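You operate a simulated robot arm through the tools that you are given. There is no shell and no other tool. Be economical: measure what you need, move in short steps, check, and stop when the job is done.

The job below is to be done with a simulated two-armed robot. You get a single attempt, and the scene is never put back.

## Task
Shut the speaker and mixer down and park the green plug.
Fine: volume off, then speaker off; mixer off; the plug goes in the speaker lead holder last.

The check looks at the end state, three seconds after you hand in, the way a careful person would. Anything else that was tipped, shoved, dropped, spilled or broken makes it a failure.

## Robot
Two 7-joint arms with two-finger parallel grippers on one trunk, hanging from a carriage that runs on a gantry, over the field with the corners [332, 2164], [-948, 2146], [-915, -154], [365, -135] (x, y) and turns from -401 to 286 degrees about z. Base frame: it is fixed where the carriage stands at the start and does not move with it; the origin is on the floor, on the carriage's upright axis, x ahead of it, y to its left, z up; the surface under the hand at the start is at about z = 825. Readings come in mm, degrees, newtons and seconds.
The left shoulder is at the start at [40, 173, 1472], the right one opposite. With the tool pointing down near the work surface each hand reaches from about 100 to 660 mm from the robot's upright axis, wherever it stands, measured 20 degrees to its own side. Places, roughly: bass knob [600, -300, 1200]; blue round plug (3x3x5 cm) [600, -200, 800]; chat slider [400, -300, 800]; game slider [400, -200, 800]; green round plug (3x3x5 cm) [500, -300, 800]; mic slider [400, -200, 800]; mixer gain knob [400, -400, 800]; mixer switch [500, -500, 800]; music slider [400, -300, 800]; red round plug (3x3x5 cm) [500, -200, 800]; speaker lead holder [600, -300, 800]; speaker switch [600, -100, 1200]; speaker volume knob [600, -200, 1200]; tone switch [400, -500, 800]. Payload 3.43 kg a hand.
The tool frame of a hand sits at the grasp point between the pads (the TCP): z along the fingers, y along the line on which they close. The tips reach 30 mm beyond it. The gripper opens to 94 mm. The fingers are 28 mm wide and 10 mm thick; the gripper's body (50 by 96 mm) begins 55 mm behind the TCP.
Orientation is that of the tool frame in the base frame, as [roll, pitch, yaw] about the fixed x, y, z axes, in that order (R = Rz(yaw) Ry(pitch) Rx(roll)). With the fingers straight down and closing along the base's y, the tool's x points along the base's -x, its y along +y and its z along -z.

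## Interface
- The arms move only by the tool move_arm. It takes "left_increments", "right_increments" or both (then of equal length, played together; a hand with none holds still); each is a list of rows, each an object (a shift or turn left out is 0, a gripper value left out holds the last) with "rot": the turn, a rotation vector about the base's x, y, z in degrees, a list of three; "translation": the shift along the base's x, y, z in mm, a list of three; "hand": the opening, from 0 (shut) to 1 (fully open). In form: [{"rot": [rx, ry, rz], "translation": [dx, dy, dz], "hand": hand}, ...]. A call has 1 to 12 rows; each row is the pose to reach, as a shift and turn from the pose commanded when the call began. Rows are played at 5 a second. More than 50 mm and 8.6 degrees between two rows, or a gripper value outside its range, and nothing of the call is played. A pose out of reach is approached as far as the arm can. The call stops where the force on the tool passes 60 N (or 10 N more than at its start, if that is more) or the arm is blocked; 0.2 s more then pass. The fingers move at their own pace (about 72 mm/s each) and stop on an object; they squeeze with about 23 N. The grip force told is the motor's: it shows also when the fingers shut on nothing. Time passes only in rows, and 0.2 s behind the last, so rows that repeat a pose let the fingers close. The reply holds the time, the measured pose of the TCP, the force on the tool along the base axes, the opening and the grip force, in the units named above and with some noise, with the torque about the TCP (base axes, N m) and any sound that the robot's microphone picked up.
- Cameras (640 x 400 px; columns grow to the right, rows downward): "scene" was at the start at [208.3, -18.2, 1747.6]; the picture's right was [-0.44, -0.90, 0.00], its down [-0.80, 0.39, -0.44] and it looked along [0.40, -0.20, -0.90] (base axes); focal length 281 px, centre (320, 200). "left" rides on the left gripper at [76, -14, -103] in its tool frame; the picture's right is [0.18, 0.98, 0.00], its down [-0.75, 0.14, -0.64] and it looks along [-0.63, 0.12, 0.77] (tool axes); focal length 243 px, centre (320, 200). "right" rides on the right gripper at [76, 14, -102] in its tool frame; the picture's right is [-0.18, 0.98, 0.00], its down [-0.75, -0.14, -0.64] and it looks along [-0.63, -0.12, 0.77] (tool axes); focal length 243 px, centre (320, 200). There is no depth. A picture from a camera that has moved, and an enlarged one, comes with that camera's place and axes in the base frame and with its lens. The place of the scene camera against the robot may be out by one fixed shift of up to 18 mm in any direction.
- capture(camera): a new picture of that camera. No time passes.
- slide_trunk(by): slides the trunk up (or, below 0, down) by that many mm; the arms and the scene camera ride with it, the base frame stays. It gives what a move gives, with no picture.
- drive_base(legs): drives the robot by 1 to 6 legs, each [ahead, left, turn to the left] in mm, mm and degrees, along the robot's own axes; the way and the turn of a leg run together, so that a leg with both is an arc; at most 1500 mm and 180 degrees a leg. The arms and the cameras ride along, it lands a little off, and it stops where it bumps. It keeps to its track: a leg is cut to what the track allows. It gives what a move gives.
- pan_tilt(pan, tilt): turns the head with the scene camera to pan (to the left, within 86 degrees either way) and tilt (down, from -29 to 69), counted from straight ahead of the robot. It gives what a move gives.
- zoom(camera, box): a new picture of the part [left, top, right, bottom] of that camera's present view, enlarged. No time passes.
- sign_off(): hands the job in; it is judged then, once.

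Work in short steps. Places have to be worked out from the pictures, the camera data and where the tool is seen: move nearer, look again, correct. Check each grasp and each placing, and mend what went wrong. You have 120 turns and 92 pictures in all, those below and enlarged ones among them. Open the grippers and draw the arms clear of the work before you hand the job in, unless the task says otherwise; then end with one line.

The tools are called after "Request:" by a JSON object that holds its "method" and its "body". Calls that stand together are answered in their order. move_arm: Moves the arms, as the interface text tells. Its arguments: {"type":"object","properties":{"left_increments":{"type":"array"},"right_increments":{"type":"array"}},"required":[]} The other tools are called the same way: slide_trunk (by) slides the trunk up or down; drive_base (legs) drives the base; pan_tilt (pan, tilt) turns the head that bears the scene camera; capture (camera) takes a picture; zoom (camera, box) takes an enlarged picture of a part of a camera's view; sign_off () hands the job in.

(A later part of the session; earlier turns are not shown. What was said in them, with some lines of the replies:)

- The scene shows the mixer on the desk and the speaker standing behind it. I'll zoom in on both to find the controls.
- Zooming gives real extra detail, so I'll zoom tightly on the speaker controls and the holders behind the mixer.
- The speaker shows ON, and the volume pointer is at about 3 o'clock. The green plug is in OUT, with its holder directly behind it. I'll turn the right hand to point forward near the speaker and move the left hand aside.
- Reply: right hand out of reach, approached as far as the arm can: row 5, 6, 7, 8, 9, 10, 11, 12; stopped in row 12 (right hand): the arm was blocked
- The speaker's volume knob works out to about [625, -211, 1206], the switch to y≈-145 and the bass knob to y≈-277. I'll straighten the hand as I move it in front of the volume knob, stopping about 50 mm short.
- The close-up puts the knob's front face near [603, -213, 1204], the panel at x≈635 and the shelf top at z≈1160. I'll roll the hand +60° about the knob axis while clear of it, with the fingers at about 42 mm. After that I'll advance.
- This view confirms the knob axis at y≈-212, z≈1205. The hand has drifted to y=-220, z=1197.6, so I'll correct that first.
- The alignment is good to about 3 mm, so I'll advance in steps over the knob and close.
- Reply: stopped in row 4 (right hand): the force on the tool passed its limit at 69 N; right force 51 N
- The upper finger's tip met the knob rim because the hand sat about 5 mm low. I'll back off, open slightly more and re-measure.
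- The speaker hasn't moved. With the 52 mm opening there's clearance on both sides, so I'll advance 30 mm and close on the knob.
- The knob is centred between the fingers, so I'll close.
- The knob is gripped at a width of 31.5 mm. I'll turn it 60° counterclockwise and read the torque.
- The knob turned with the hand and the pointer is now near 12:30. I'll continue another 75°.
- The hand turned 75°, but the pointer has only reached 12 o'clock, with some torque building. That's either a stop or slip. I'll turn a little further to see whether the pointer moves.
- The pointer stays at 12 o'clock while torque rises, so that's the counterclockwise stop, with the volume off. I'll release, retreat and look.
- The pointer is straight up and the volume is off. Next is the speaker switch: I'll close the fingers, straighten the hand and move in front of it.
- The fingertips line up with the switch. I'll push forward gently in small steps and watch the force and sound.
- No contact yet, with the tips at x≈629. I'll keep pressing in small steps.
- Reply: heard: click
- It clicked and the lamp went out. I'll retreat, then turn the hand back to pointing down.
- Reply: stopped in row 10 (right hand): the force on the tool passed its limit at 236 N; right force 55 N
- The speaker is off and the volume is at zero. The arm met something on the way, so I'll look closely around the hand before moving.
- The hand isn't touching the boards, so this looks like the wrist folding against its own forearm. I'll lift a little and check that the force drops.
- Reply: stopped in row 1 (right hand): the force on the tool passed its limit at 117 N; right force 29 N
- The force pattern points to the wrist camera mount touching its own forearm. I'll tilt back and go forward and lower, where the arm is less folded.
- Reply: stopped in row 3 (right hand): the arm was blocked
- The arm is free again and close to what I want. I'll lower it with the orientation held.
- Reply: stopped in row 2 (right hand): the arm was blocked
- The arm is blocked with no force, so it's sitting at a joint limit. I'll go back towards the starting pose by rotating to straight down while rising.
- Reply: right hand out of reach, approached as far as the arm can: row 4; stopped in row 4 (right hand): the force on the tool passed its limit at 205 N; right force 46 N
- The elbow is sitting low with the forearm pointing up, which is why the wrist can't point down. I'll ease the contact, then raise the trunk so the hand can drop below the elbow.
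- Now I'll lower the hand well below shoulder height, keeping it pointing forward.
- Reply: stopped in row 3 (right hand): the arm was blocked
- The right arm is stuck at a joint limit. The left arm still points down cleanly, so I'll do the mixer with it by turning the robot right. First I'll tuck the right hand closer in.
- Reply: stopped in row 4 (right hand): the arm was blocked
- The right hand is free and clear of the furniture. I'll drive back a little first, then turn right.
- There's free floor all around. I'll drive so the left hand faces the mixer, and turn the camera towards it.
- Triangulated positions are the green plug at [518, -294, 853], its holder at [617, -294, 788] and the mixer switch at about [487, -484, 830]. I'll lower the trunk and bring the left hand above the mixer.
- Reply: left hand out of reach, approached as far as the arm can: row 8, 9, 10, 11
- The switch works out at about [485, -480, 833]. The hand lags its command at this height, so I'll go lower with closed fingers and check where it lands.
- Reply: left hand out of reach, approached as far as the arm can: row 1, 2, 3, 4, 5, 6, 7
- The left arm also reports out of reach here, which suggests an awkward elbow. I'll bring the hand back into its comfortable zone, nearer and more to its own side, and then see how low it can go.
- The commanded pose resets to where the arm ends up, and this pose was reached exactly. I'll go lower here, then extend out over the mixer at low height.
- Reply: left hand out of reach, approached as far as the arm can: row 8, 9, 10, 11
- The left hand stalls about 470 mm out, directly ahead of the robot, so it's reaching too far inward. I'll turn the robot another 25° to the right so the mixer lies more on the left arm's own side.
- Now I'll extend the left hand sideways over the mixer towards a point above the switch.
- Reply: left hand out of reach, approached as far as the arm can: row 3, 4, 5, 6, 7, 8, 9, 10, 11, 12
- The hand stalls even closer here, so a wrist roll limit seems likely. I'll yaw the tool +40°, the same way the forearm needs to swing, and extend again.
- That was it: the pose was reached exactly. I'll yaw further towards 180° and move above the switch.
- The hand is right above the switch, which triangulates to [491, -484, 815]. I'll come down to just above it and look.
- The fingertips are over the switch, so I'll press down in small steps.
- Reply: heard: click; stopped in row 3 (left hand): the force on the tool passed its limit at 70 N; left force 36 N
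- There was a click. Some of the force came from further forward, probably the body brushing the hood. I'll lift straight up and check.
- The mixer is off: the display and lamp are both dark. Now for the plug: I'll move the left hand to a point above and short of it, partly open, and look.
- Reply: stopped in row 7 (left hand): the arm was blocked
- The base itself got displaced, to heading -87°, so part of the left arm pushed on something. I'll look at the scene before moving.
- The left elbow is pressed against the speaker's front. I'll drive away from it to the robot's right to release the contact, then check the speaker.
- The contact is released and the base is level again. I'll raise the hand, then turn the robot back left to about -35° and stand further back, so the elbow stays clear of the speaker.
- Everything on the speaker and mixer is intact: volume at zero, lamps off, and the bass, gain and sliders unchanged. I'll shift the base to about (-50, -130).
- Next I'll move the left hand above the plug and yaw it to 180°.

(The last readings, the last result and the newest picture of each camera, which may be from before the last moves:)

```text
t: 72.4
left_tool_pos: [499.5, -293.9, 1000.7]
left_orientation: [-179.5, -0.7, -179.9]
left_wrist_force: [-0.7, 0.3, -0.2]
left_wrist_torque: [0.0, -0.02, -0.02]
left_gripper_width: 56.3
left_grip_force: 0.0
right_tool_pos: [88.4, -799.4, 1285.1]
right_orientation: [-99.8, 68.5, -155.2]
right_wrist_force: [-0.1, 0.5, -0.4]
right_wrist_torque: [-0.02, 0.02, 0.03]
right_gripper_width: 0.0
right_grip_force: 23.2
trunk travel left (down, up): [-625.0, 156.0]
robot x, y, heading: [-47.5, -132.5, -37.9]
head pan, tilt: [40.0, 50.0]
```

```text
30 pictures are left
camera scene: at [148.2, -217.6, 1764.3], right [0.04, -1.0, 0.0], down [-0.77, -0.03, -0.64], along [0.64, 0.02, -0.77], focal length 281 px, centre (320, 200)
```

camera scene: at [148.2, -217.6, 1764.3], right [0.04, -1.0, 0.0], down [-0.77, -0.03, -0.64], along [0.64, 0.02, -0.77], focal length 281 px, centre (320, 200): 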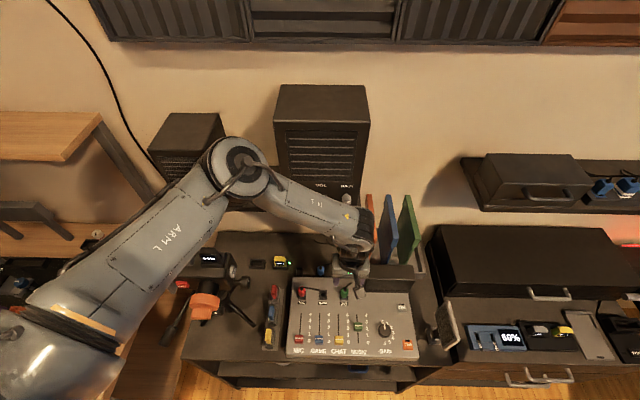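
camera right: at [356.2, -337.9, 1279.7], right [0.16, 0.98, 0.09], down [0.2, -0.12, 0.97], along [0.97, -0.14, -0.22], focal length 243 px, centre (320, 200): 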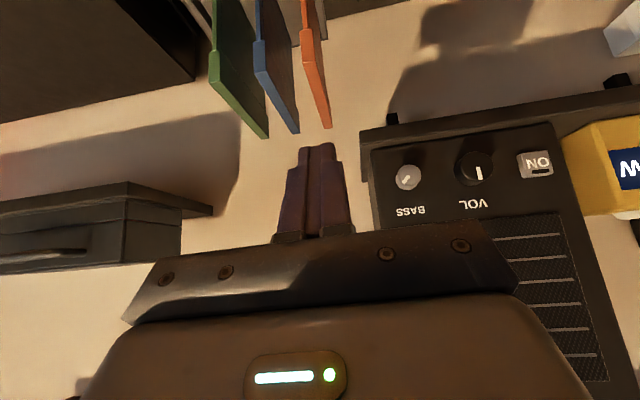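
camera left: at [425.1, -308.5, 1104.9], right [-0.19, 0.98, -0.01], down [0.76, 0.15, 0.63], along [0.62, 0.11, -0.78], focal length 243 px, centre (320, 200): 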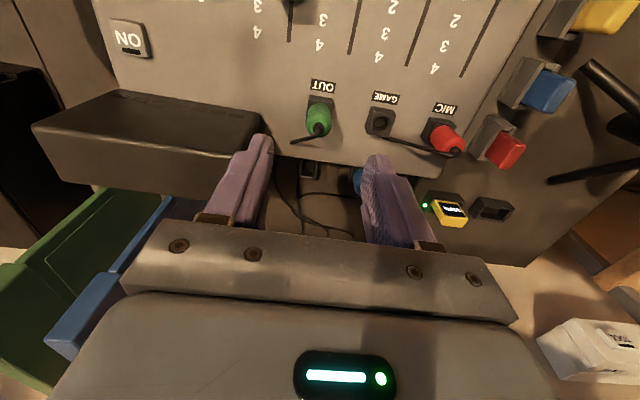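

The hand is above the plug, so I'll zoom in on the plug and its holder.

Request:
{"method": "zoom", "body": {"camera": "left", "box": [260, 70, 420, 190]}}

```text
3.33 times, centred on (340, 130) of left
camera zoom: at [425.1, -308.5, 1104.9], right [-0.19, 0.98, -0.01], down [0.76, 0.15, 0.63], along [0.62, 0.11, -0.78], focal length 809 px, centre (253, 433)
```

zoom: 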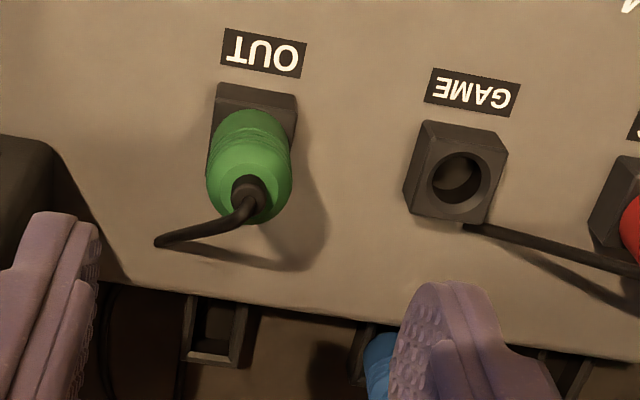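

The plug's axis is vertical at about [519, -293.5], with the green body spanning z≈823–872. The holder is at x≈620 and partly under the speaker shelf. I'll tilt the hand 25° so its body leans back from the shelf and hood, and keep that tilt throughout.

Request:
{"method": "move_arm", "body": {"left_increments": [{"rot": [0, -6, 0], "translation": [5, 0, -10]}, {"rot": [0, -12, 0], "translation": [10, 0, -20]}, {"rot": [0, -18, 0], "translation": [15, 0, -30]}, {"rot": [0, -25, 0], "translation": [19, 0, -45]}, {"rot": [0, -25, 0], "translation": [19, 0, -60]}, {"rot": [0, -25, 0], "translation": [19, 0, -70]}, {"rot": [0, -25, 0], "translation": [19, 0, -70]}]}}

Request:
{"method": "capture", "body": {"camera": "left"}}

```text
t: 74.0
left_tool_pos: [518.3, -291.9, 928.6]
left_orientation: [-179.5, 24.3, -180.0]
left_wrist_force: [-0.6, 0.0, 0.0]
left_wrist_torque: [-0.02, -0.02, -0.01]
left_gripper_width: 56.4
left_grip_force: 0.1
right_tool_pos: [88.2, -800.4, 1285.5]
right_orientation: [-99.8, 68.5, -155.3]
right_wrist_force: [-0.3, -0.1, -0.1]
right_wrist_torque: [0.01, -0.01, -0.01]
right_gripper_width: 0.2
right_grip_force: 23.1
trunk travel left (down, up): [-625.0, 156.0]
robot x, y, heading: [-48.7, -130.5, -37.9]
head pan, tilt: [40.0, 50.0]
```

```text
28 pictures are left
camera left: at [406.8, -306.3, 992.4], right [-0.17, 0.98, -0.08], down [0.42, 0.15, 0.89], along [0.89, 0.11, -0.44], focal length 243 px, centre (320, 200)
```

left: 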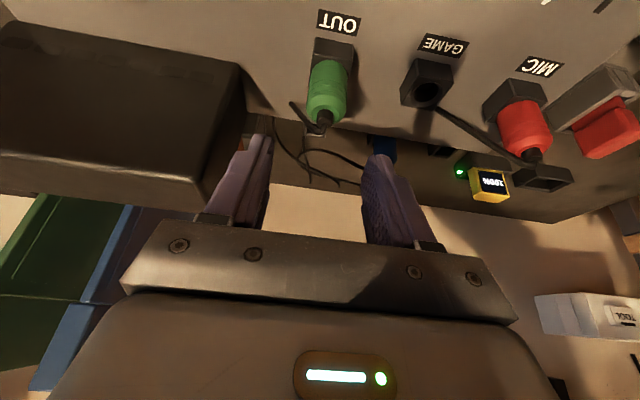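

Seen from here, the green body spans z≈850–880 above the socket block, whose rim is at ~848. I'll lower to TCP z≈879, so the tips stop just above the block.

Request:
{"method": "move_arm", "body": {"left_increments": [{"translation": [-5, -2, -15]}, {"translation": [-5, -2, -30]}, {"translation": [-5, -2, -42]}, {"translation": [-5, -2, -50]}, {"translation": [-5, -2, -50]}]}}

Request:
{"method": "capture", "body": {"camera": "left"}}

```text
t: 75.2
left_tool_pos: [513.4, -295.5, 879.2]
left_orientation: [-179.5, 24.2, -179.9]
left_wrist_force: [-0.1, 0.3, -0.3]
left_wrist_torque: [0.01, 0.01, -0.03]
left_gripper_width: 56.5
left_grip_force: 0.1
right_tool_pos: [88.4, -799.7, 1284.1]
right_orientation: [-99.8, 68.5, -155.3]
right_wrist_force: [-0.2, -0.2, -0.2]
right_wrist_torque: [0.01, 0.01, 0.0]
right_gripper_width: 0.0
right_grip_force: 23.6
trunk travel left (down, up): [-625.0, 156.0]
robot x, y, heading: [-48.2, -131.7, -37.8]
head pan, tilt: [40.0, 50.0]
```

```text
27 pictures are left
camera left: at [401.0, -308.7, 942.4], right [-0.17, 0.98, -0.08], down [0.42, 0.15, 0.89], along [0.89, 0.11, -0.44], focal length 243 px, centre (320, 200)
```

left: 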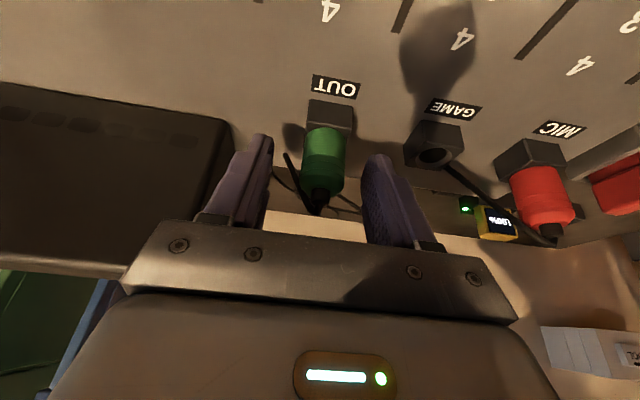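

The plug's body lies between the fingers, so I'll close.

Request:
{"method": "move_arm", "body": {"left_increments": [{"hand": 0.15}, {"hand": 0.15}, {"hand": 0.15}, {"hand": 0.15}]}}

Request:
{"method": "zoom", "body": {"camera": "left", "box": [220, 80, 440, 250]}}

```text
t: 76.2
left_tool_pos: [513.2, -293.4, 878.7]
left_orientation: [-179.5, 24.3, -179.9]
left_wrist_force: [-1.5, 2.7, 2.5]
left_wrist_torque: [0.1, 0.02, 0.01]
left_gripper_width: 23.7
left_grip_force: 23.1
right_tool_pos: [87.9, -799.9, 1285.3]
right_orientation: [-99.8, 68.5, -155.5]
right_wrist_force: [0.3, 0.5, -0.3]
right_wrist_torque: [0.02, -0.01, 0.0]
right_gripper_width: 0.1
right_grip_force: 22.7
trunk travel left (down, up): [-625.0, 156.0]
robot x, y, heading: [-48.4, -132.1, -37.8]
head pan, tilt: [40.0, 50.0]
```

```text
2.35 times, centred on (330, 165) of left
camera zoom: at [401.1, -308.5, 942.6], right [-0.17, 0.98, -0.08], down [0.42, 0.15, 0.89], along [0.89, 0.11, -0.44], focal length 571 px, centre (296, 282)
```

zoom: 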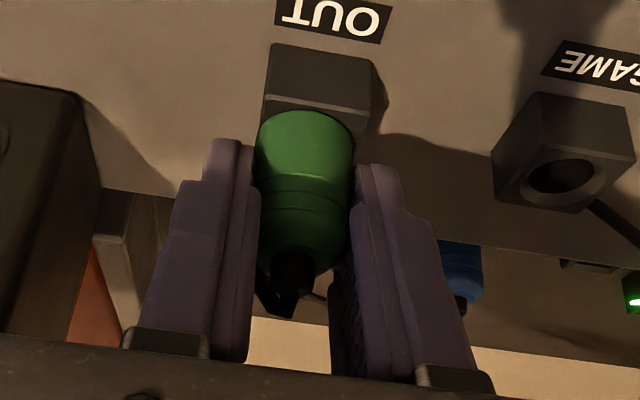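

The plug is gripped at 24 mm. I'll pull it straight up.

Request:
{"method": "move_arm", "body": {"left_increments": [{"translation": [0, 0, 8]}, {"translation": [0, 0, 16]}, {"translation": [0, 0, 26]}, {"translation": [0, 0, 38]}, {"translation": [0, 0, 50]}, {"translation": [0, 0, 62]}, {"translation": [0, 0, 62]}]}}

Request:
{"method": "capture", "body": {"camera": "left"}}

```text
t: 77.8
left_tool_pos: [512.4, -295.5, 941.6]
left_orientation: [-179.5, 24.2, -179.9]
left_wrist_force: [0.7, 0.3, -0.5]
left_wrist_torque: [0.0, -0.02, -0.02]
left_gripper_width: 23.2
left_grip_force: 22.9
right_tool_pos: [87.6, -800.8, 1285.4]
right_orientation: [-99.7, 68.5, -155.3]
right_wrist_force: [-0.2, 0.8, -0.2]
right_wrist_torque: [0.02, 0.01, -0.02]
right_gripper_width: 0.0
right_grip_force: 23.0
trunk travel left (down, up): [-625.0, 156.0]
robot x, y, heading: [-47.5, -134.6, -37.9]
head pan, tilt: [40.0, 50.0]
```

```text
25 pictures are left
camera left: at [400.7, -309.7, 1003.9], right [-0.17, 0.98, -0.08], down [0.42, 0.15, 0.89], along [0.89, 0.11, -0.44], focal length 243 px, centre (320, 200)
```

left: 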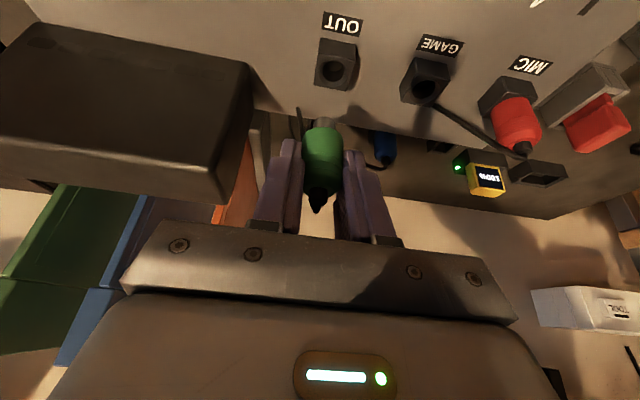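

The plug is out and held firmly, with its axis about 6 mm ahead of the TCP. I'll carry it towards the holder at height, stopping short to look.

Request:
{"method": "move_arm", "body": {"left_increments": [{"translation": [15, 0, 0]}, {"translation": [30, 0, 0]}, {"translation": [45, 0, 0]}, {"translation": [58, 0, 0]}, {"translation": [58, 0, 0]}]}}

Request:
{"method": "capture", "body": {"camera": "left"}}

Request:
{"method": "capture", "body": {"camera": "scene"}}

```text
t: 79.0
left_tool_pos: [572.7, -295.0, 942.4]
left_orientation: [-179.5, 24.3, -179.9]
left_wrist_force: [0.2, -0.6, -1.1]
left_wrist_torque: [0.05, 0.0, 0.06]
left_gripper_width: 23.8
left_grip_force: 23.1
right_tool_pos: [89.0, -799.7, 1284.8]
right_orientation: [-99.7, 68.4, -155.3]
right_wrist_force: [0.0, -0.3, 1.1]
right_wrist_torque: [0.03, -0.04, 0.0]
right_gripper_width: 0.0
right_grip_force: 22.8
trunk travel left (down, up): [-625.0, 156.0]
robot x, y, heading: [-46.8, -128.7, -37.7]
head pan, tilt: [40.0, 50.0]
```

```text
24 pictures are left
camera left: at [460.5, -309.4, 1005.0], right [-0.17, 0.98, -0.08], down [0.42, 0.15, 0.89], along [0.89, 0.11, -0.44], focal length 243 px, centre (320, 200)
```

left: 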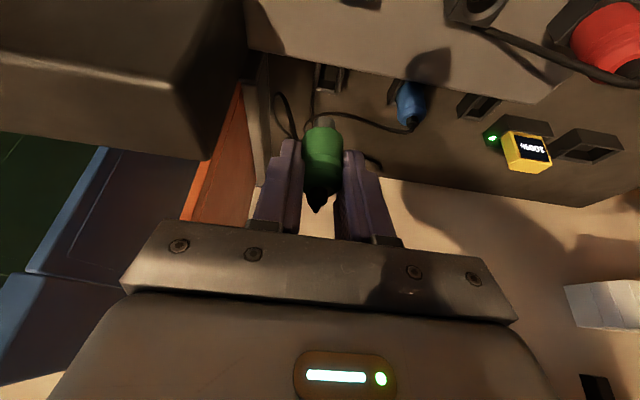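

```text
23 pictures are left
camera scene: at [148.1, -217.7, 1764.3], right [0.04, -1.0, 0.0], down [-0.77, -0.03, -0.64], along [0.64, 0.02, -0.77], focal length 281 px, centre (320, 200)
```

scene: 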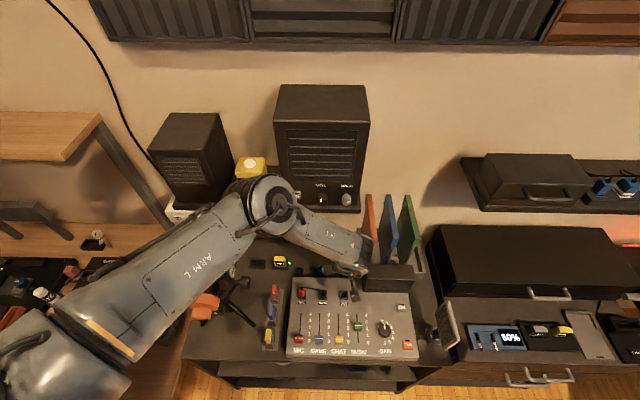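

Clearances look fine. I'll zoom on the holder to refine where to aim.

Request:
{"method": "zoom", "body": {"camera": "left", "box": [260, 40, 440, 160]}}

```text
3.33 times, centred on (350, 100) of left
camera zoom: at [460.5, -309.4, 1005.0], right [-0.17, 0.98, -0.08], down [0.42, 0.15, 0.89], along [0.89, 0.11, -0.44], focal length 809 px, centre (220, 533)
```

zoom: 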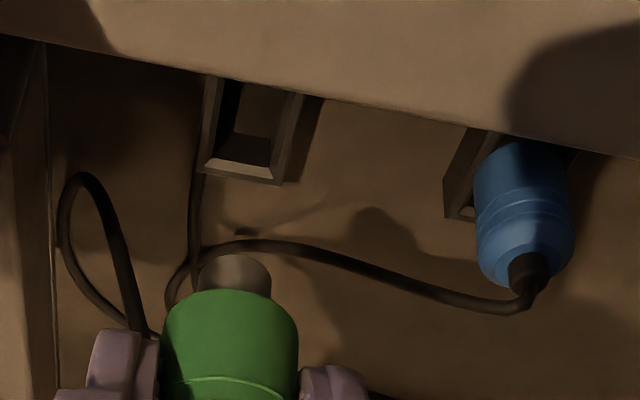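

The holder rim centre comes out at about [627, -293, 790], with the mixer's back edge at x≈585. I'll move over it, go down until the pin is ~15 mm above the rim, and look again.

Request:
{"method": "move_arm", "body": {"left_increments": [{"translation": [16, 2, 0]}, {"translation": [32, 3, 0]}, {"translation": [48, 4, 0]}, {"translation": [48, 4, -25]}, {"translation": [48, 4, -50]}, {"translation": [48, 4, -75]}, {"translation": [48, 4, -86]}, {"translation": [48, 4, -86]}]}}

Request:
{"method": "zoom", "body": {"camera": "left", "box": [240, 60, 420, 180]}}

Request:
{"method": "zoom", "body": {"camera": "scene", "box": [300, 210, 420, 290]}}

```text
t: 80.8
left_tool_pos: [594.0, -287.7, 872.8]
left_orientation: [-179.4, 24.4, -179.6]
left_wrist_force: [0.6, 1.0, -0.9]
left_wrist_torque: [-0.01, -0.02, -0.01]
left_gripper_width: 23.6
left_grip_force: 22.7
left hand out of reach, approached as far as the arm can: row 4, 5, 6, 7, 8
right_tool_pos: [88.1, -799.4, 1285.5]
right_orientation: [-99.8, 68.5, -155.4]
right_wrist_force: [0.0, -0.2, -0.2]
right_wrist_torque: [0.04, 0.02, 0.0]
right_gripper_width: 0.3
right_grip_force: 23.0
trunk travel left (down, up): [-625.0, 156.0]
robot x, y, heading: [-48.0, -127.9, -37.9]
head pan, tilt: [40.0, 50.0]
```

```text
3.33 times, centred on (330, 120) of left
camera zoom: at [481.5, -302.7, 935.8], right [-0.17, 0.98, -0.09], down [0.42, 0.15, 0.89], along [0.89, 0.12, -0.44], focal length 809 px, centre (287, 467)
```

zoom: 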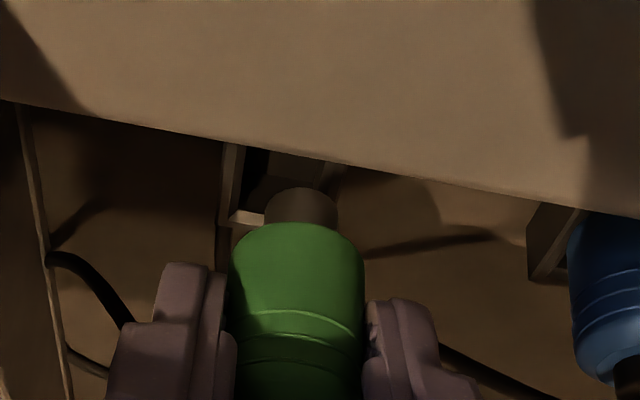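

```text
5.00 times, centred on (360, 250) of scene
camera zoom: at [148.1, -217.7, 1764.3], right [0.04, -1.0, 0.0], down [-0.77, -0.03, -0.64], along [0.64, 0.02, -0.77], focal length 1404 px, centre (120, -50)
```

zoom: 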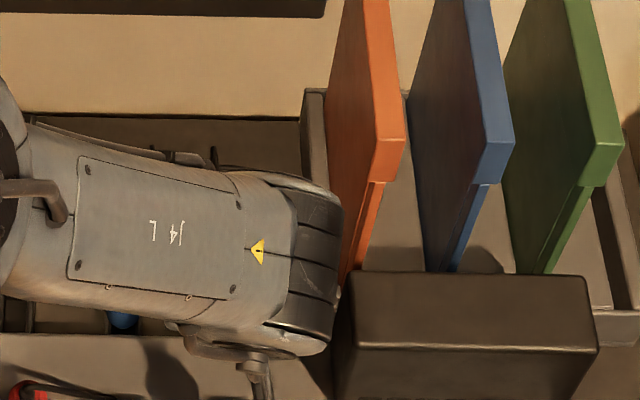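

The hand ran out of reach, being ~690 mm from the robot's axis. I'll lift and retract a bit, then bring the base about 60 mm closer.

Request:
{"method": "move_arm", "body": {"left_increments": [{"translation": [0, -2, 25]}, {"translation": [-10, -4, 50]}, {"translation": [-35, -5, 65]}, {"translation": [-60, -5, 65]}, {"translation": [-60, -5, 65]}]}}

Request:
{"method": "drive_base", "body": {"legs": [[47, 37, 0]]}}

```text
t: 82.0
left_tool_pos: [532.8, -294.6, 937.9]
left_orientation: [-179.5, 24.3, -179.8]
left_wrist_force: [-0.1, 0.2, 0.0]
left_wrist_torque: [0.03, 0.01, 0.01]
left_gripper_width: 23.5
left_grip_force: 23.0
right_tool_pos: [88.3, -799.7, 1284.1]
right_orientation: [-99.8, 68.5, -155.2]
right_wrist_force: [1.1, 0.0, 0.0]
right_wrist_torque: [0.05, 0.02, 0.01]
right_gripper_width: 0.0
right_grip_force: 23.0
trunk travel left (down, up): [-625.0, 156.0]
robot x, y, heading: [-47.3, -130.3, -38.0]
head pan, tilt: [40.0, 50.0]
```

```text
t: 82.9
left_tool_pos: [594.0, -293.9, 938.8]
left_orientation: [-179.4, 24.3, -179.9]
left_wrist_force: [0.3, 0.5, -0.5]
left_wrist_torque: [0.01, 0.01, -0.03]
left_gripper_width: 23.4
left_grip_force: 23.3
right_tool_pos: [149.1, -798.6, 1285.6]
right_orientation: [-99.6, 68.5, -155.4]
right_wrist_force: [0.3, 0.0, -0.1]
right_wrist_torque: [-0.02, -0.02, -0.03]
right_gripper_width: 0.0
right_grip_force: 23.0
trunk travel left (down, up): [-625.0, 156.0]
robot x, y, heading: [14.2, -130.8, -38.0]
head pan, tilt: [40.0, 50.0]
```

Comparing pin and holder in both views, the TCP should be at about [622, -289.5]. I'll move there and lower to just above the rim.

Request:
{"method": "move_arm", "body": {"left_increments": [{"translation": [14, 2, 0]}, {"translation": [28, 4, 0]}, {"translation": [28, 4, -20]}, {"translation": [28, 4, -40]}, {"translation": [28, 4, -60]}, {"translation": [28, 4, -76]}, {"translation": [28, 4, -76]}]}}

Request:
{"method": "zoom", "body": {"camera": "left", "box": [240, 60, 420, 180]}}

```text
t: 84.5
left_tool_pos: [622.1, -290.5, 861.2]
left_orientation: [-179.5, 24.4, -180.0]
left_wrist_force: [0.2, 0.3, -0.6]
left_wrist_torque: [-0.04, 0.0, 0.01]
left_gripper_width: 23.8
left_grip_force: 22.9
right_tool_pos: [148.4, -798.7, 1284.3]
right_orientation: [-99.8, 68.5, -155.5]
right_wrist_force: [0.5, 0.1, 0.8]
right_wrist_torque: [0.02, -0.04, 0.02]
right_gripper_width: 0.0
right_grip_force: 22.8
trunk travel left (down, up): [-625.0, 156.0]
robot x, y, heading: [14.6, -128.1, -37.8]
head pan, tilt: [40.0, 50.0]
```

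```text
3.33 times, centred on (330, 120) of left
camera zoom: at [509.7, -304.4, 924.9], right [-0.16, 0.98, -0.08], down [0.42, 0.15, 0.89], along [0.89, 0.11, -0.44], focal length 809 px, centre (287, 467)
```

zoom: 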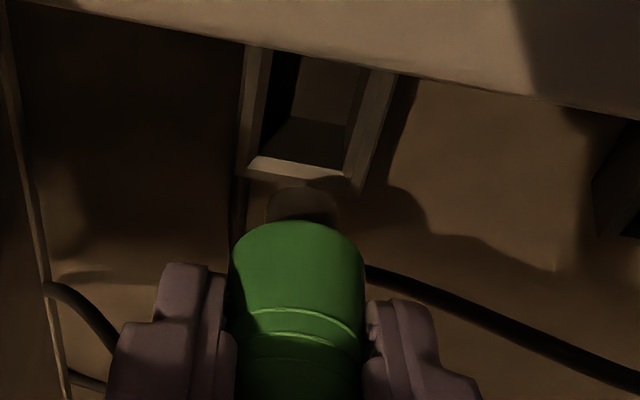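

The pin and holder are aligned to about 1 mm, with the rim ~18 mm below the pin. I'll lower it slowly into the mouth and check the force.

Request:
{"method": "move_arm", "body": {"left_increments": [{"translation": [0, 0, -6]}, {"translation": [0, 0, -12]}, {"translation": [0, 0, -17]}, {"translation": [0, 0, -21]}, {"translation": [0, 0, -25]}, {"translation": [0, 0, -25]}]}}

Request:
{"method": "zoom", "body": {"camera": "left", "box": [240, 60, 420, 180]}}

```text
t: 85.9
left_tool_pos: [620.6, -289.3, 835.8]
left_orientation: [-179.5, 24.2, 180.0]
left_wrist_force: [-0.4, -0.6, -1.5]
left_wrist_torque: [0.01, 0.03, 0.0]
left_gripper_width: 23.8
left_grip_force: 23.1
right_tool_pos: [148.8, -798.5, 1284.2]
right_orientation: [-99.7, 68.6, -155.4]
right_wrist_force: [0.4, -0.4, -0.8]
right_wrist_torque: [0.04, 0.0, -0.03]
right_gripper_width: 0.0
right_grip_force: 22.9
trunk travel left (down, up): [-625.0, 156.0]
robot x, y, heading: [13.8, -128.0, -37.8]
head pan, tilt: [40.0, 50.0]
```

```text
3.33 times, centred on (330, 120) of left
camera zoom: at [508.9, -304.1, 899.1], right [-0.16, 0.98, -0.08], down [0.42, 0.15, 0.89], along [0.89, 0.11, -0.44], focal length 809 px, centre (287, 467)
```

zoom: 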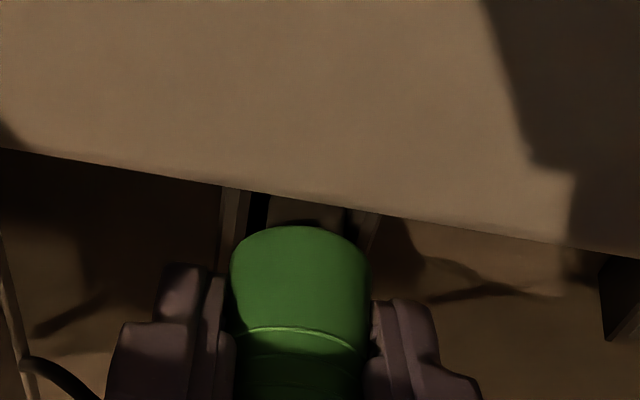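

No contact force yet, and the plug stays centred on the holder. I'll lower it further in small steps.

Request:
{"method": "move_arm", "body": {"left_increments": [{"translation": [0, 0, -3]}, {"translation": [0, 0, -6]}, {"translation": [0, 0, -9]}, {"translation": [0, 0, -12]}, {"translation": [0, 0, -12]}]}}

Request:
{"method": "capture", "body": {"camera": "left"}}

```text
t: 86.8
left_tool_pos: [620.4, -288.4, 832.7]
left_orientation: [-179.8, 24.4, 179.9]
left_wrist_force: [-17.2, 9.8, 37.1]
left_wrist_torque: [0.66, 0.49, 0.13]
left_gripper_width: 24.1
left_grip_force: 23.3
right_tool_pos: [147.8, -797.2, 1285.2]
right_orientation: [-99.9, 68.5, -155.5]
right_wrist_force: [0.4, 0.2, -0.3]
right_wrist_torque: [0.0, 0.03, 0.03]
right_gripper_width: 0.0
right_grip_force: 23.0
trunk travel left (down, up): [-625.0, 156.0]
robot x, y, heading: [8.8, -127.2, -37.8]
head pan, tilt: [40.0, 50.0]
stopped in row 4 (left hand): the force on the tool passed its limit at 71 N (the readings are from after the stop); the commanded pose is now the measured one
```

```text
17 pictures are left
camera left: at [509.1, -304.4, 894.5], right [-0.17, 0.98, -0.08], down [0.42, 0.15, 0.89], along [0.89, 0.11, -0.44], focal length 243 px, centre (320, 200)
```

left: 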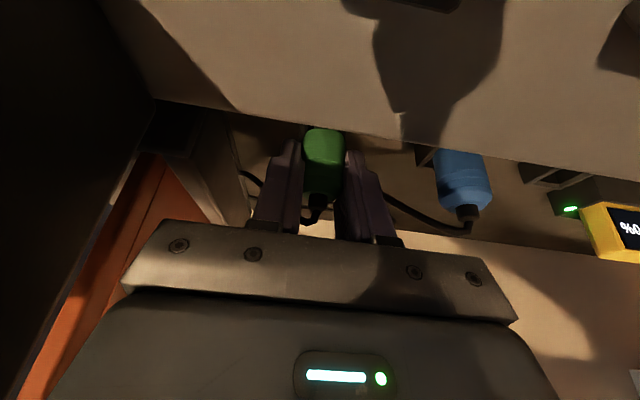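

The contact works out to the pin's forward edge, with a backward force, so the pin is catching on the rim's far side. I'll lift 6 mm, shift back 4 mm and try again.

Request:
{"method": "move_arm", "body": {"left_increments": [{"translation": [0, 0, 6]}, {"translation": [-4, 0, 6]}, {"translation": [-4, 0, 3]}, {"translation": [-4, 0, 0]}, {"translation": [-4, 0, -3]}, {"translation": [-4, 0, -6]}, {"translation": [-4, 0, -9]}]}}

```text
t: 88.0
left_tool_pos: [616.9, -290.6, 831.6]
left_orientation: [-179.6, 24.3, 179.9]
left_wrist_force: [-17.7, 7.7, 39.5]
left_wrist_torque: [0.74, 0.6, -0.01]
left_gripper_width: 23.7
left_grip_force: 22.5
right_tool_pos: [147.1, -797.1, 1285.2]
right_orientation: [-99.8, 68.6, -155.6]
right_wrist_force: [-0.8, -0.2, -0.5]
right_wrist_torque: [0.02, 0.02, 0.01]
right_gripper_width: 0.0
right_grip_force: 22.6
trunk travel left (down, up): [-625.0, 156.0]
robot x, y, heading: [10.7, -128.5, -37.7]
head pan, tilt: [40.0, 50.0]
stopped in row 6 (left hand): the force on the tool passed its limit at 74 N (the readings are from after the stop); the commanded pose is now the measured one
```

The contact is at the same height, z≈832. I'll take a close look at the plug and the rim.

Request:
{"method": "zoom", "body": {"camera": "left", "box": [270, 100, 390, 180]}}

Request:
{"method": "zoom", "body": {"camera": "scene", "box": [290, 220, 410, 300]}}

```text
5.00 times, centred on (330, 140) of left
camera zoom: at [504.9, -305.4, 894.3], right [-0.17, 0.98, -0.08], down [0.42, 0.14, 0.89], along [0.89, 0.11, -0.44], focal length 1213 px, centre (270, 500)
```

zoom: 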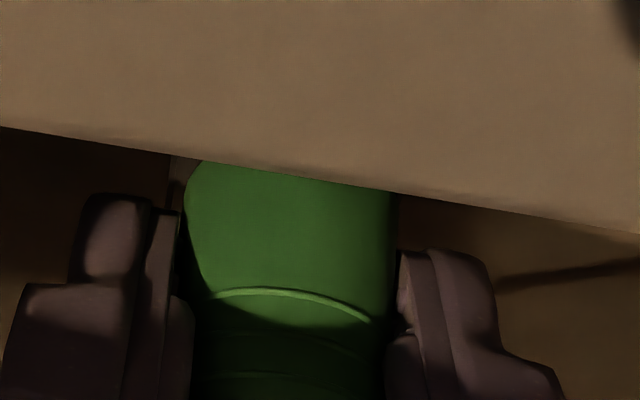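

```text
5.00 times, centred on (350, 260) of scene
camera zoom: at [207.4, -215.9, 1764.6], right [0.04, -1.0, 0.0], down [-0.77, -0.03, -0.64], along [0.64, 0.03, -0.77], focal length 1404 px, centre (170, -100)
```

zoom: 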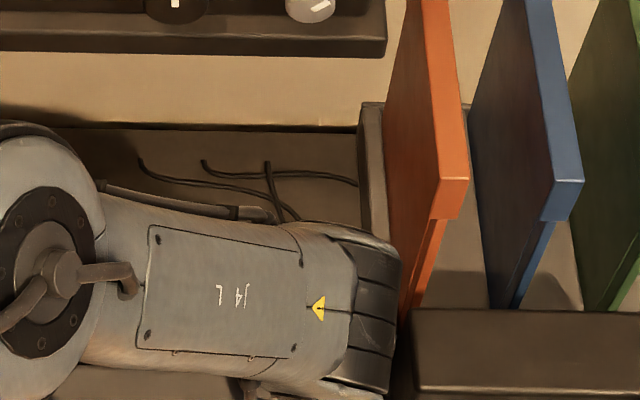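

By this view the pocket floor is only ~11 mm below the rim, so the plug may already be seated. I'll test by lifting 3 mm and nudging sideways; resistance will mean the pin is inside.

Request:
{"method": "move_arm", "body": {"left_increments": [{"translation": [0, 0, 3]}, {"translation": [0, 2, 3]}, {"translation": [0, 4, 3]}, {"translation": [0, 5.5, 3]}, {"translation": [0, 5.5, 3]}]}}

```text
t: 89.2
left_tool_pos: [615.8, -290.1, 833.7]
left_orientation: [-179.4, 24.3, -179.9]
left_wrist_force: [-0.4, -7.1, -1.1]
left_wrist_torque: [-0.28, 0.06, 0.06]
left_gripper_width: 24.1
left_grip_force: 22.6
right_tool_pos: [148.1, -800.2, 1285.9]
right_orientation: [-99.6, 68.5, -155.3]
right_wrist_force: [-0.6, 0.6, 0.0]
right_wrist_torque: [-0.01, -0.01, 0.0]
right_gripper_width: 0.3
right_grip_force: 23.2
trunk travel left (down, up): [-625.0, 156.0]
robot x, y, heading: [13.2, -135.7, -37.6]
head pan, tilt: [40.0, 50.0]
```

There is sideways resistance about 39 mm below the grasp point, so the pin is inside the pocket. I'll centre it, lower until it just touches, and release.

Request:
{"method": "move_arm", "body": {"left_increments": [{"translation": [0, -3, 0]}, {"translation": [0, -3, -2]}, {"translation": [0, -3, -3]}, {"translation": [0, -3, -3]}]}}

```text
t: 90.2
left_tool_pos: [618.3, -290.1, 832.1]
left_orientation: [-179.6, 24.3, -180.0]
left_wrist_force: [-10.7, 4.3, 29.5]
left_wrist_torque: [0.51, 0.36, 0.2]
left_gripper_width: 23.7
left_grip_force: 23.2
right_tool_pos: [149.0, -796.9, 1285.6]
right_orientation: [-99.8, 68.5, -155.3]
right_wrist_force: [0.3, -0.1, 0.1]
right_wrist_torque: [0.0, 0.02, 0.04]
right_gripper_width: 0.1
right_grip_force: 23.1
trunk travel left (down, up): [-625.0, 156.0]
robot x, y, heading: [11.3, -127.2, -38.0]
head pan, tilt: [40.0, 50.0]
```

Firm support at z≈832, as before. I'll release with a small opening and look.

Request:
{"method": "move_arm", "body": {"left_increments": [{"translation": [0, 0, 1], "hand": 0.4}, {"translation": [0, 0, 1], "hand": 0.5}, {"translation": [0, 0, 1], "hand": 0.5}]}}

Request:
{"method": "zoom", "body": {"camera": "left", "box": [240, 90, 510, 260]}}

```text
t: 91.0
left_tool_pos: [617.2, -289.5, 833.1]
left_orientation: [-179.6, 24.4, -179.8]
left_wrist_force: [0.4, 0.4, 0.2]
left_wrist_torque: [0.02, 0.0, 0.03]
left_gripper_width: 46.8
left_grip_force: 0.1
right_tool_pos: [147.1, -799.6, 1283.9]
right_orientation: [-99.9, 68.6, -155.3]
right_wrist_force: [0.5, 0.9, 1.0]
right_wrist_torque: [-0.02, 0.02, -0.04]
right_gripper_width: 0.1
right_grip_force: 22.8
trunk travel left (down, up): [-625.0, 156.0]
robot x, y, heading: [11.3, -129.8, -37.9]
head pan, tilt: [40.0, 50.0]
```

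```text
2.35 times, centred on (375, 175) of left
camera zoom: at [505.4, -304.0, 894.9], right [-0.17, 0.98, -0.08], down [0.42, 0.15, 0.89], along [0.89, 0.11, -0.44], focal length 571 px, centre (191, 259)
```

zoom: 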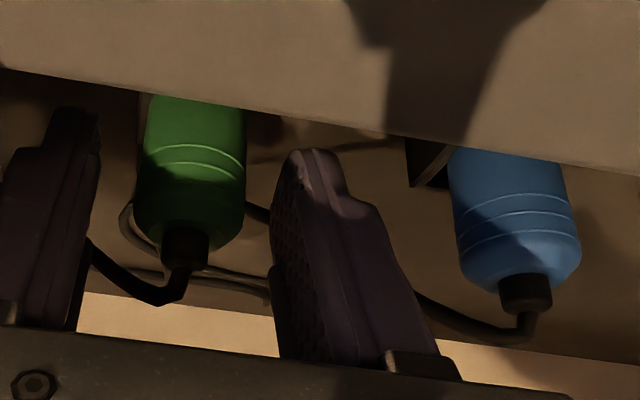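

The green plug stands upright by itself, at a height like the blue plug beside it. I'll lift straight up, clear of it, and look again.

Request:
{"method": "move_arm", "body": {"left_increments": [{"translation": [0, 0, 15], "hand": 0.6}, {"translation": [0, 0, 35]}, {"translation": [-3, 0, 60]}, {"translation": [-10, 0, 90]}, {"translation": [-30, 0, 115]}, {"translation": [-60, 0, 130]}, {"translation": [-60, 0, 130]}]}}

Request:
{"method": "zoom", "body": {"camera": "left", "box": [250, 30, 490, 180]}}

```text
t: 92.6
left_tool_pos: [558.1, -292.7, 960.5]
left_orientation: [-179.5, 24.4, -179.9]
left_wrist_force: [0.4, 0.4, 0.2]
left_wrist_torque: [-0.01, -0.05, -0.02]
left_gripper_width: 56.6
left_grip_force: 0.0
right_tool_pos: [148.1, -798.6, 1284.5]
right_orientation: [-99.8, 68.5, -155.3]
right_wrist_force: [1.1, -0.1, 0.7]
right_wrist_torque: [-0.02, 0.04, -0.01]
right_gripper_width: 0.1
right_grip_force: 23.1
trunk travel left (down, up): [-625.0, 156.0]
robot x, y, heading: [11.5, -131.5, -37.9]
head pan, tilt: [40.0, 50.0]
```

```text
2.67 times, centred on (370, 105) of left
camera zoom: at [446.4, -307.0, 1023.2], right [-0.17, 0.98, -0.08], down [0.42, 0.15, 0.89], along [0.89, 0.11, -0.44], focal length 647 px, centre (187, 453)
```

zoom: 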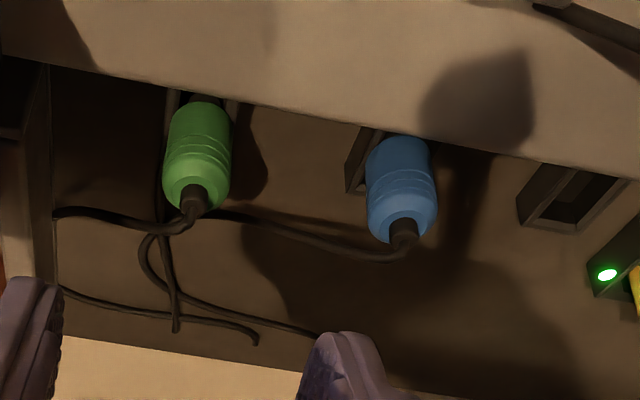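

The green plug sits in its holder just like the blue one. I'll withdraw the left arm up and back, and check with the scene camera.

Request:
{"method": "move_arm", "body": {"left_increments": [{"translation": [-20, 10, 30]}, {"translation": [-45, 25, 60]}, {"translation": [-70, 40, 90]}, {"translation": [-95, 60, 120], "rot": [0, 5, 0]}, {"translation": [-120, 80, 150], "rot": [0, 10, 0]}, {"translation": [-145, 100, 180], "rot": [0, 15, 0]}, {"translation": [-170, 120, 200], "rot": [0, 20, 0]}, {"translation": [-195, 140, 220], "rot": [0, 24, 0]}, {"translation": [-220, 160, 230], "rot": [0, 24, 0]}]}}

Request:
{"method": "capture", "body": {"camera": "scene"}}

```text
t: 94.6
left_tool_pos: [354.0, -157.3, 1182.9]
left_orientation: [-179.5, 0.3, 180.0]
left_wrist_force: [0.6, 0.1, 0.0]
left_wrist_torque: [-0.01, -0.03, 0.01]
left_gripper_width: 56.7
left_grip_force: 0.0
left hand out of reach, approached as far as the arm can: row 8, 9
right_tool_pos: [147.4, -799.7, 1284.3]
right_orientation: [-99.7, 68.5, -155.3]
right_wrist_force: [-0.1, 0.2, -0.3]
right_wrist_torque: [-0.01, -0.04, 0.02]
right_gripper_width: 0.4
right_grip_force: 23.3
trunk travel left (down, up): [-625.0, 156.0]
robot x, y, heading: [12.0, -131.7, -37.7]
head pan, tilt: [40.0, 50.0]
```

```text
12 pictures are left
camera scene: at [207.6, -216.8, 1764.3], right [0.04, -1.0, 0.0], down [-0.77, -0.03, -0.64], along [0.64, 0.02, -0.77], focal length 281 px, centre (320, 200)
```

scene: 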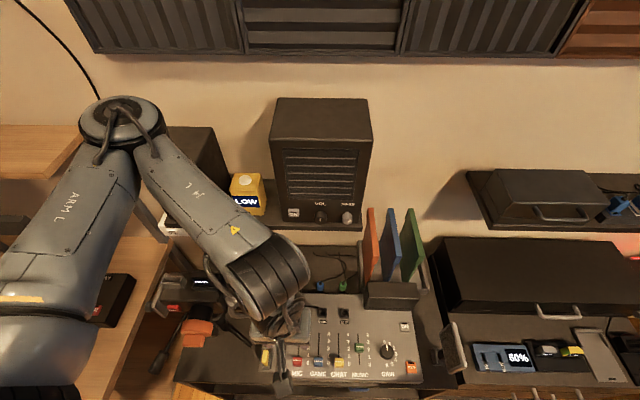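

I'll drive the base back so the arm is well clear, then check everything.

Request:
{"method": "drive_base", "body": {"legs": [[-200, -120, 0]]}}

Request:
{"method": "capture", "body": {"camera": "scene"}}

```text
t: 96.4
left_tool_pos: [121.7, -128.1, 1181.4]
left_orientation: [-179.6, 0.3, -179.8]
left_wrist_force: [0.7, -0.3, 1.4]
left_wrist_torque: [-0.01, 0.0, 0.02]
left_gripper_width: 56.2
left_grip_force: 0.1
right_tool_pos: [-83.2, -770.5, 1285.4]
right_orientation: [-99.8, 68.5, -155.0]
right_wrist_force: [0.1, -0.9, -0.2]
right_wrist_torque: [-0.01, 0.04, 0.01]
right_gripper_width: 0.0
right_grip_force: 23.3
trunk travel left (down, up): [-625.0, 156.0]
robot x, y, heading: [-217.3, -106.4, -37.7]
head pan, tilt: [40.0, 50.0]
```

```text
11 pictures are left
camera scene: at [-25.3, -187.7, 1764.2], right [0.04, -1.0, 0.0], down [-0.77, -0.03, -0.64], along [0.64, 0.03, -0.77], focal length 281 px, centre (320, 200)
```

scene: 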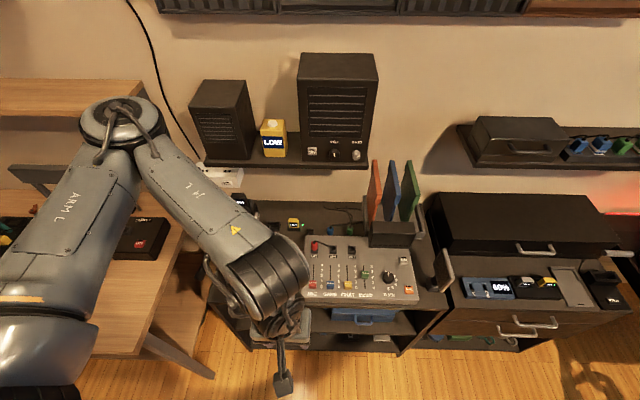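

Request:
{"method": "zoom", "body": {"camera": "scene", "box": [295, 190, 425, 305]}}

Request:
{"method": "zoom", "body": {"camera": "scene", "box": [290, 125, 380, 180]}}

```text
3.48 times, centred on (360, 248) of scene
camera zoom: at [-25.3, -187.7, 1764.2], right [0.04, -1.0, 0.0], down [-0.77, -0.03, -0.64], along [0.64, 0.03, -0.77], focal length 977 px, centre (181, 35)
```

zoom: 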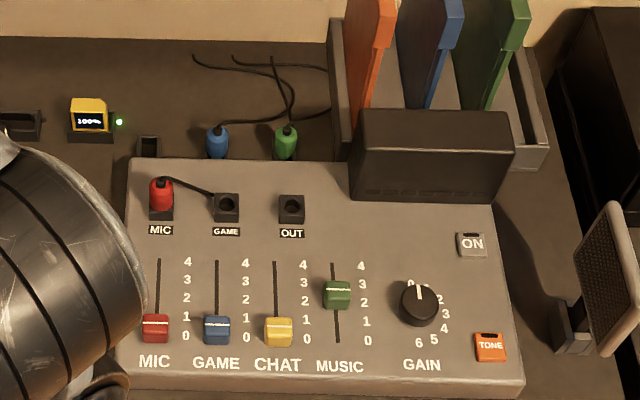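

```text
7.11 times, centred on (335, 152) of scene
camera zoom: at [-25.3, -187.7, 1764.2], right [0.04, -1.0, 0.0], down [-0.77, -0.03, -0.64], along [0.64, 0.03, -0.77], focal length 1997 px, centre (213, 538)
```

zoom: 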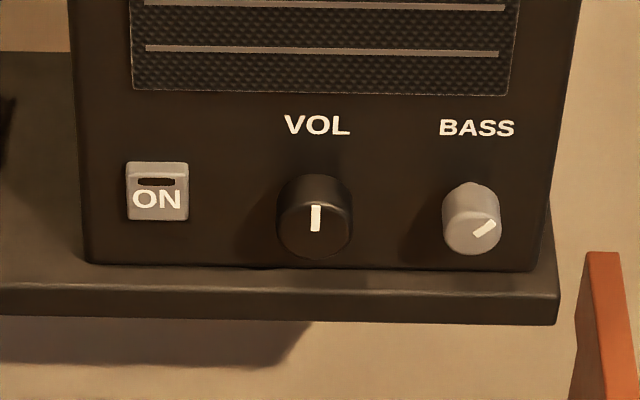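

All end states are confirmed, and the green plug sits level with the blue one. I'll open both grippers.

Request:
{"method": "move_arm", "body": {"left_increments": [{"hand": 1}, {"hand": 1}, {"hand": 1}], "right_increments": [{"hand": 1}, {"hand": 1}, {"hand": 1}]}}

```text
t: 97.2
left_tool_pos: [121.0, -126.7, 1180.5]
left_orientation: [-179.7, 0.4, -179.7]
left_wrist_force: [0.7, -0.2, -0.6]
left_wrist_torque: [0.01, 0.02, 0.0]
left_gripper_width: 93.9
left_grip_force: 0.1
right_tool_pos: [-81.6, -770.0, 1284.8]
right_orientation: [-99.7, 68.5, -155.0]
right_wrist_force: [0.1, 0.5, -0.6]
right_wrist_torque: [-0.02, 0.01, -0.02]
right_gripper_width: 94.0
right_grip_force: 0.1
trunk travel left (down, up): [-625.0, 156.0]
robot x, y, heading: [-221.2, -101.9, -37.4]
head pan, tilt: [40.0, 50.0]
```

Both grippers are open and the arms are clear of the work, so I'm handing in.

Request:
{"method": "sign_off", "body": {}}

```text
The job is handed in.
```

The volume is at zero, the speaker and then the mixer are switched off, and the green plug is parked last in the speaker lead holder; the left elbow pressed on the speaker's front once and a hand may have brushed the mixer's display hood, but the final pictures show nothing moved.
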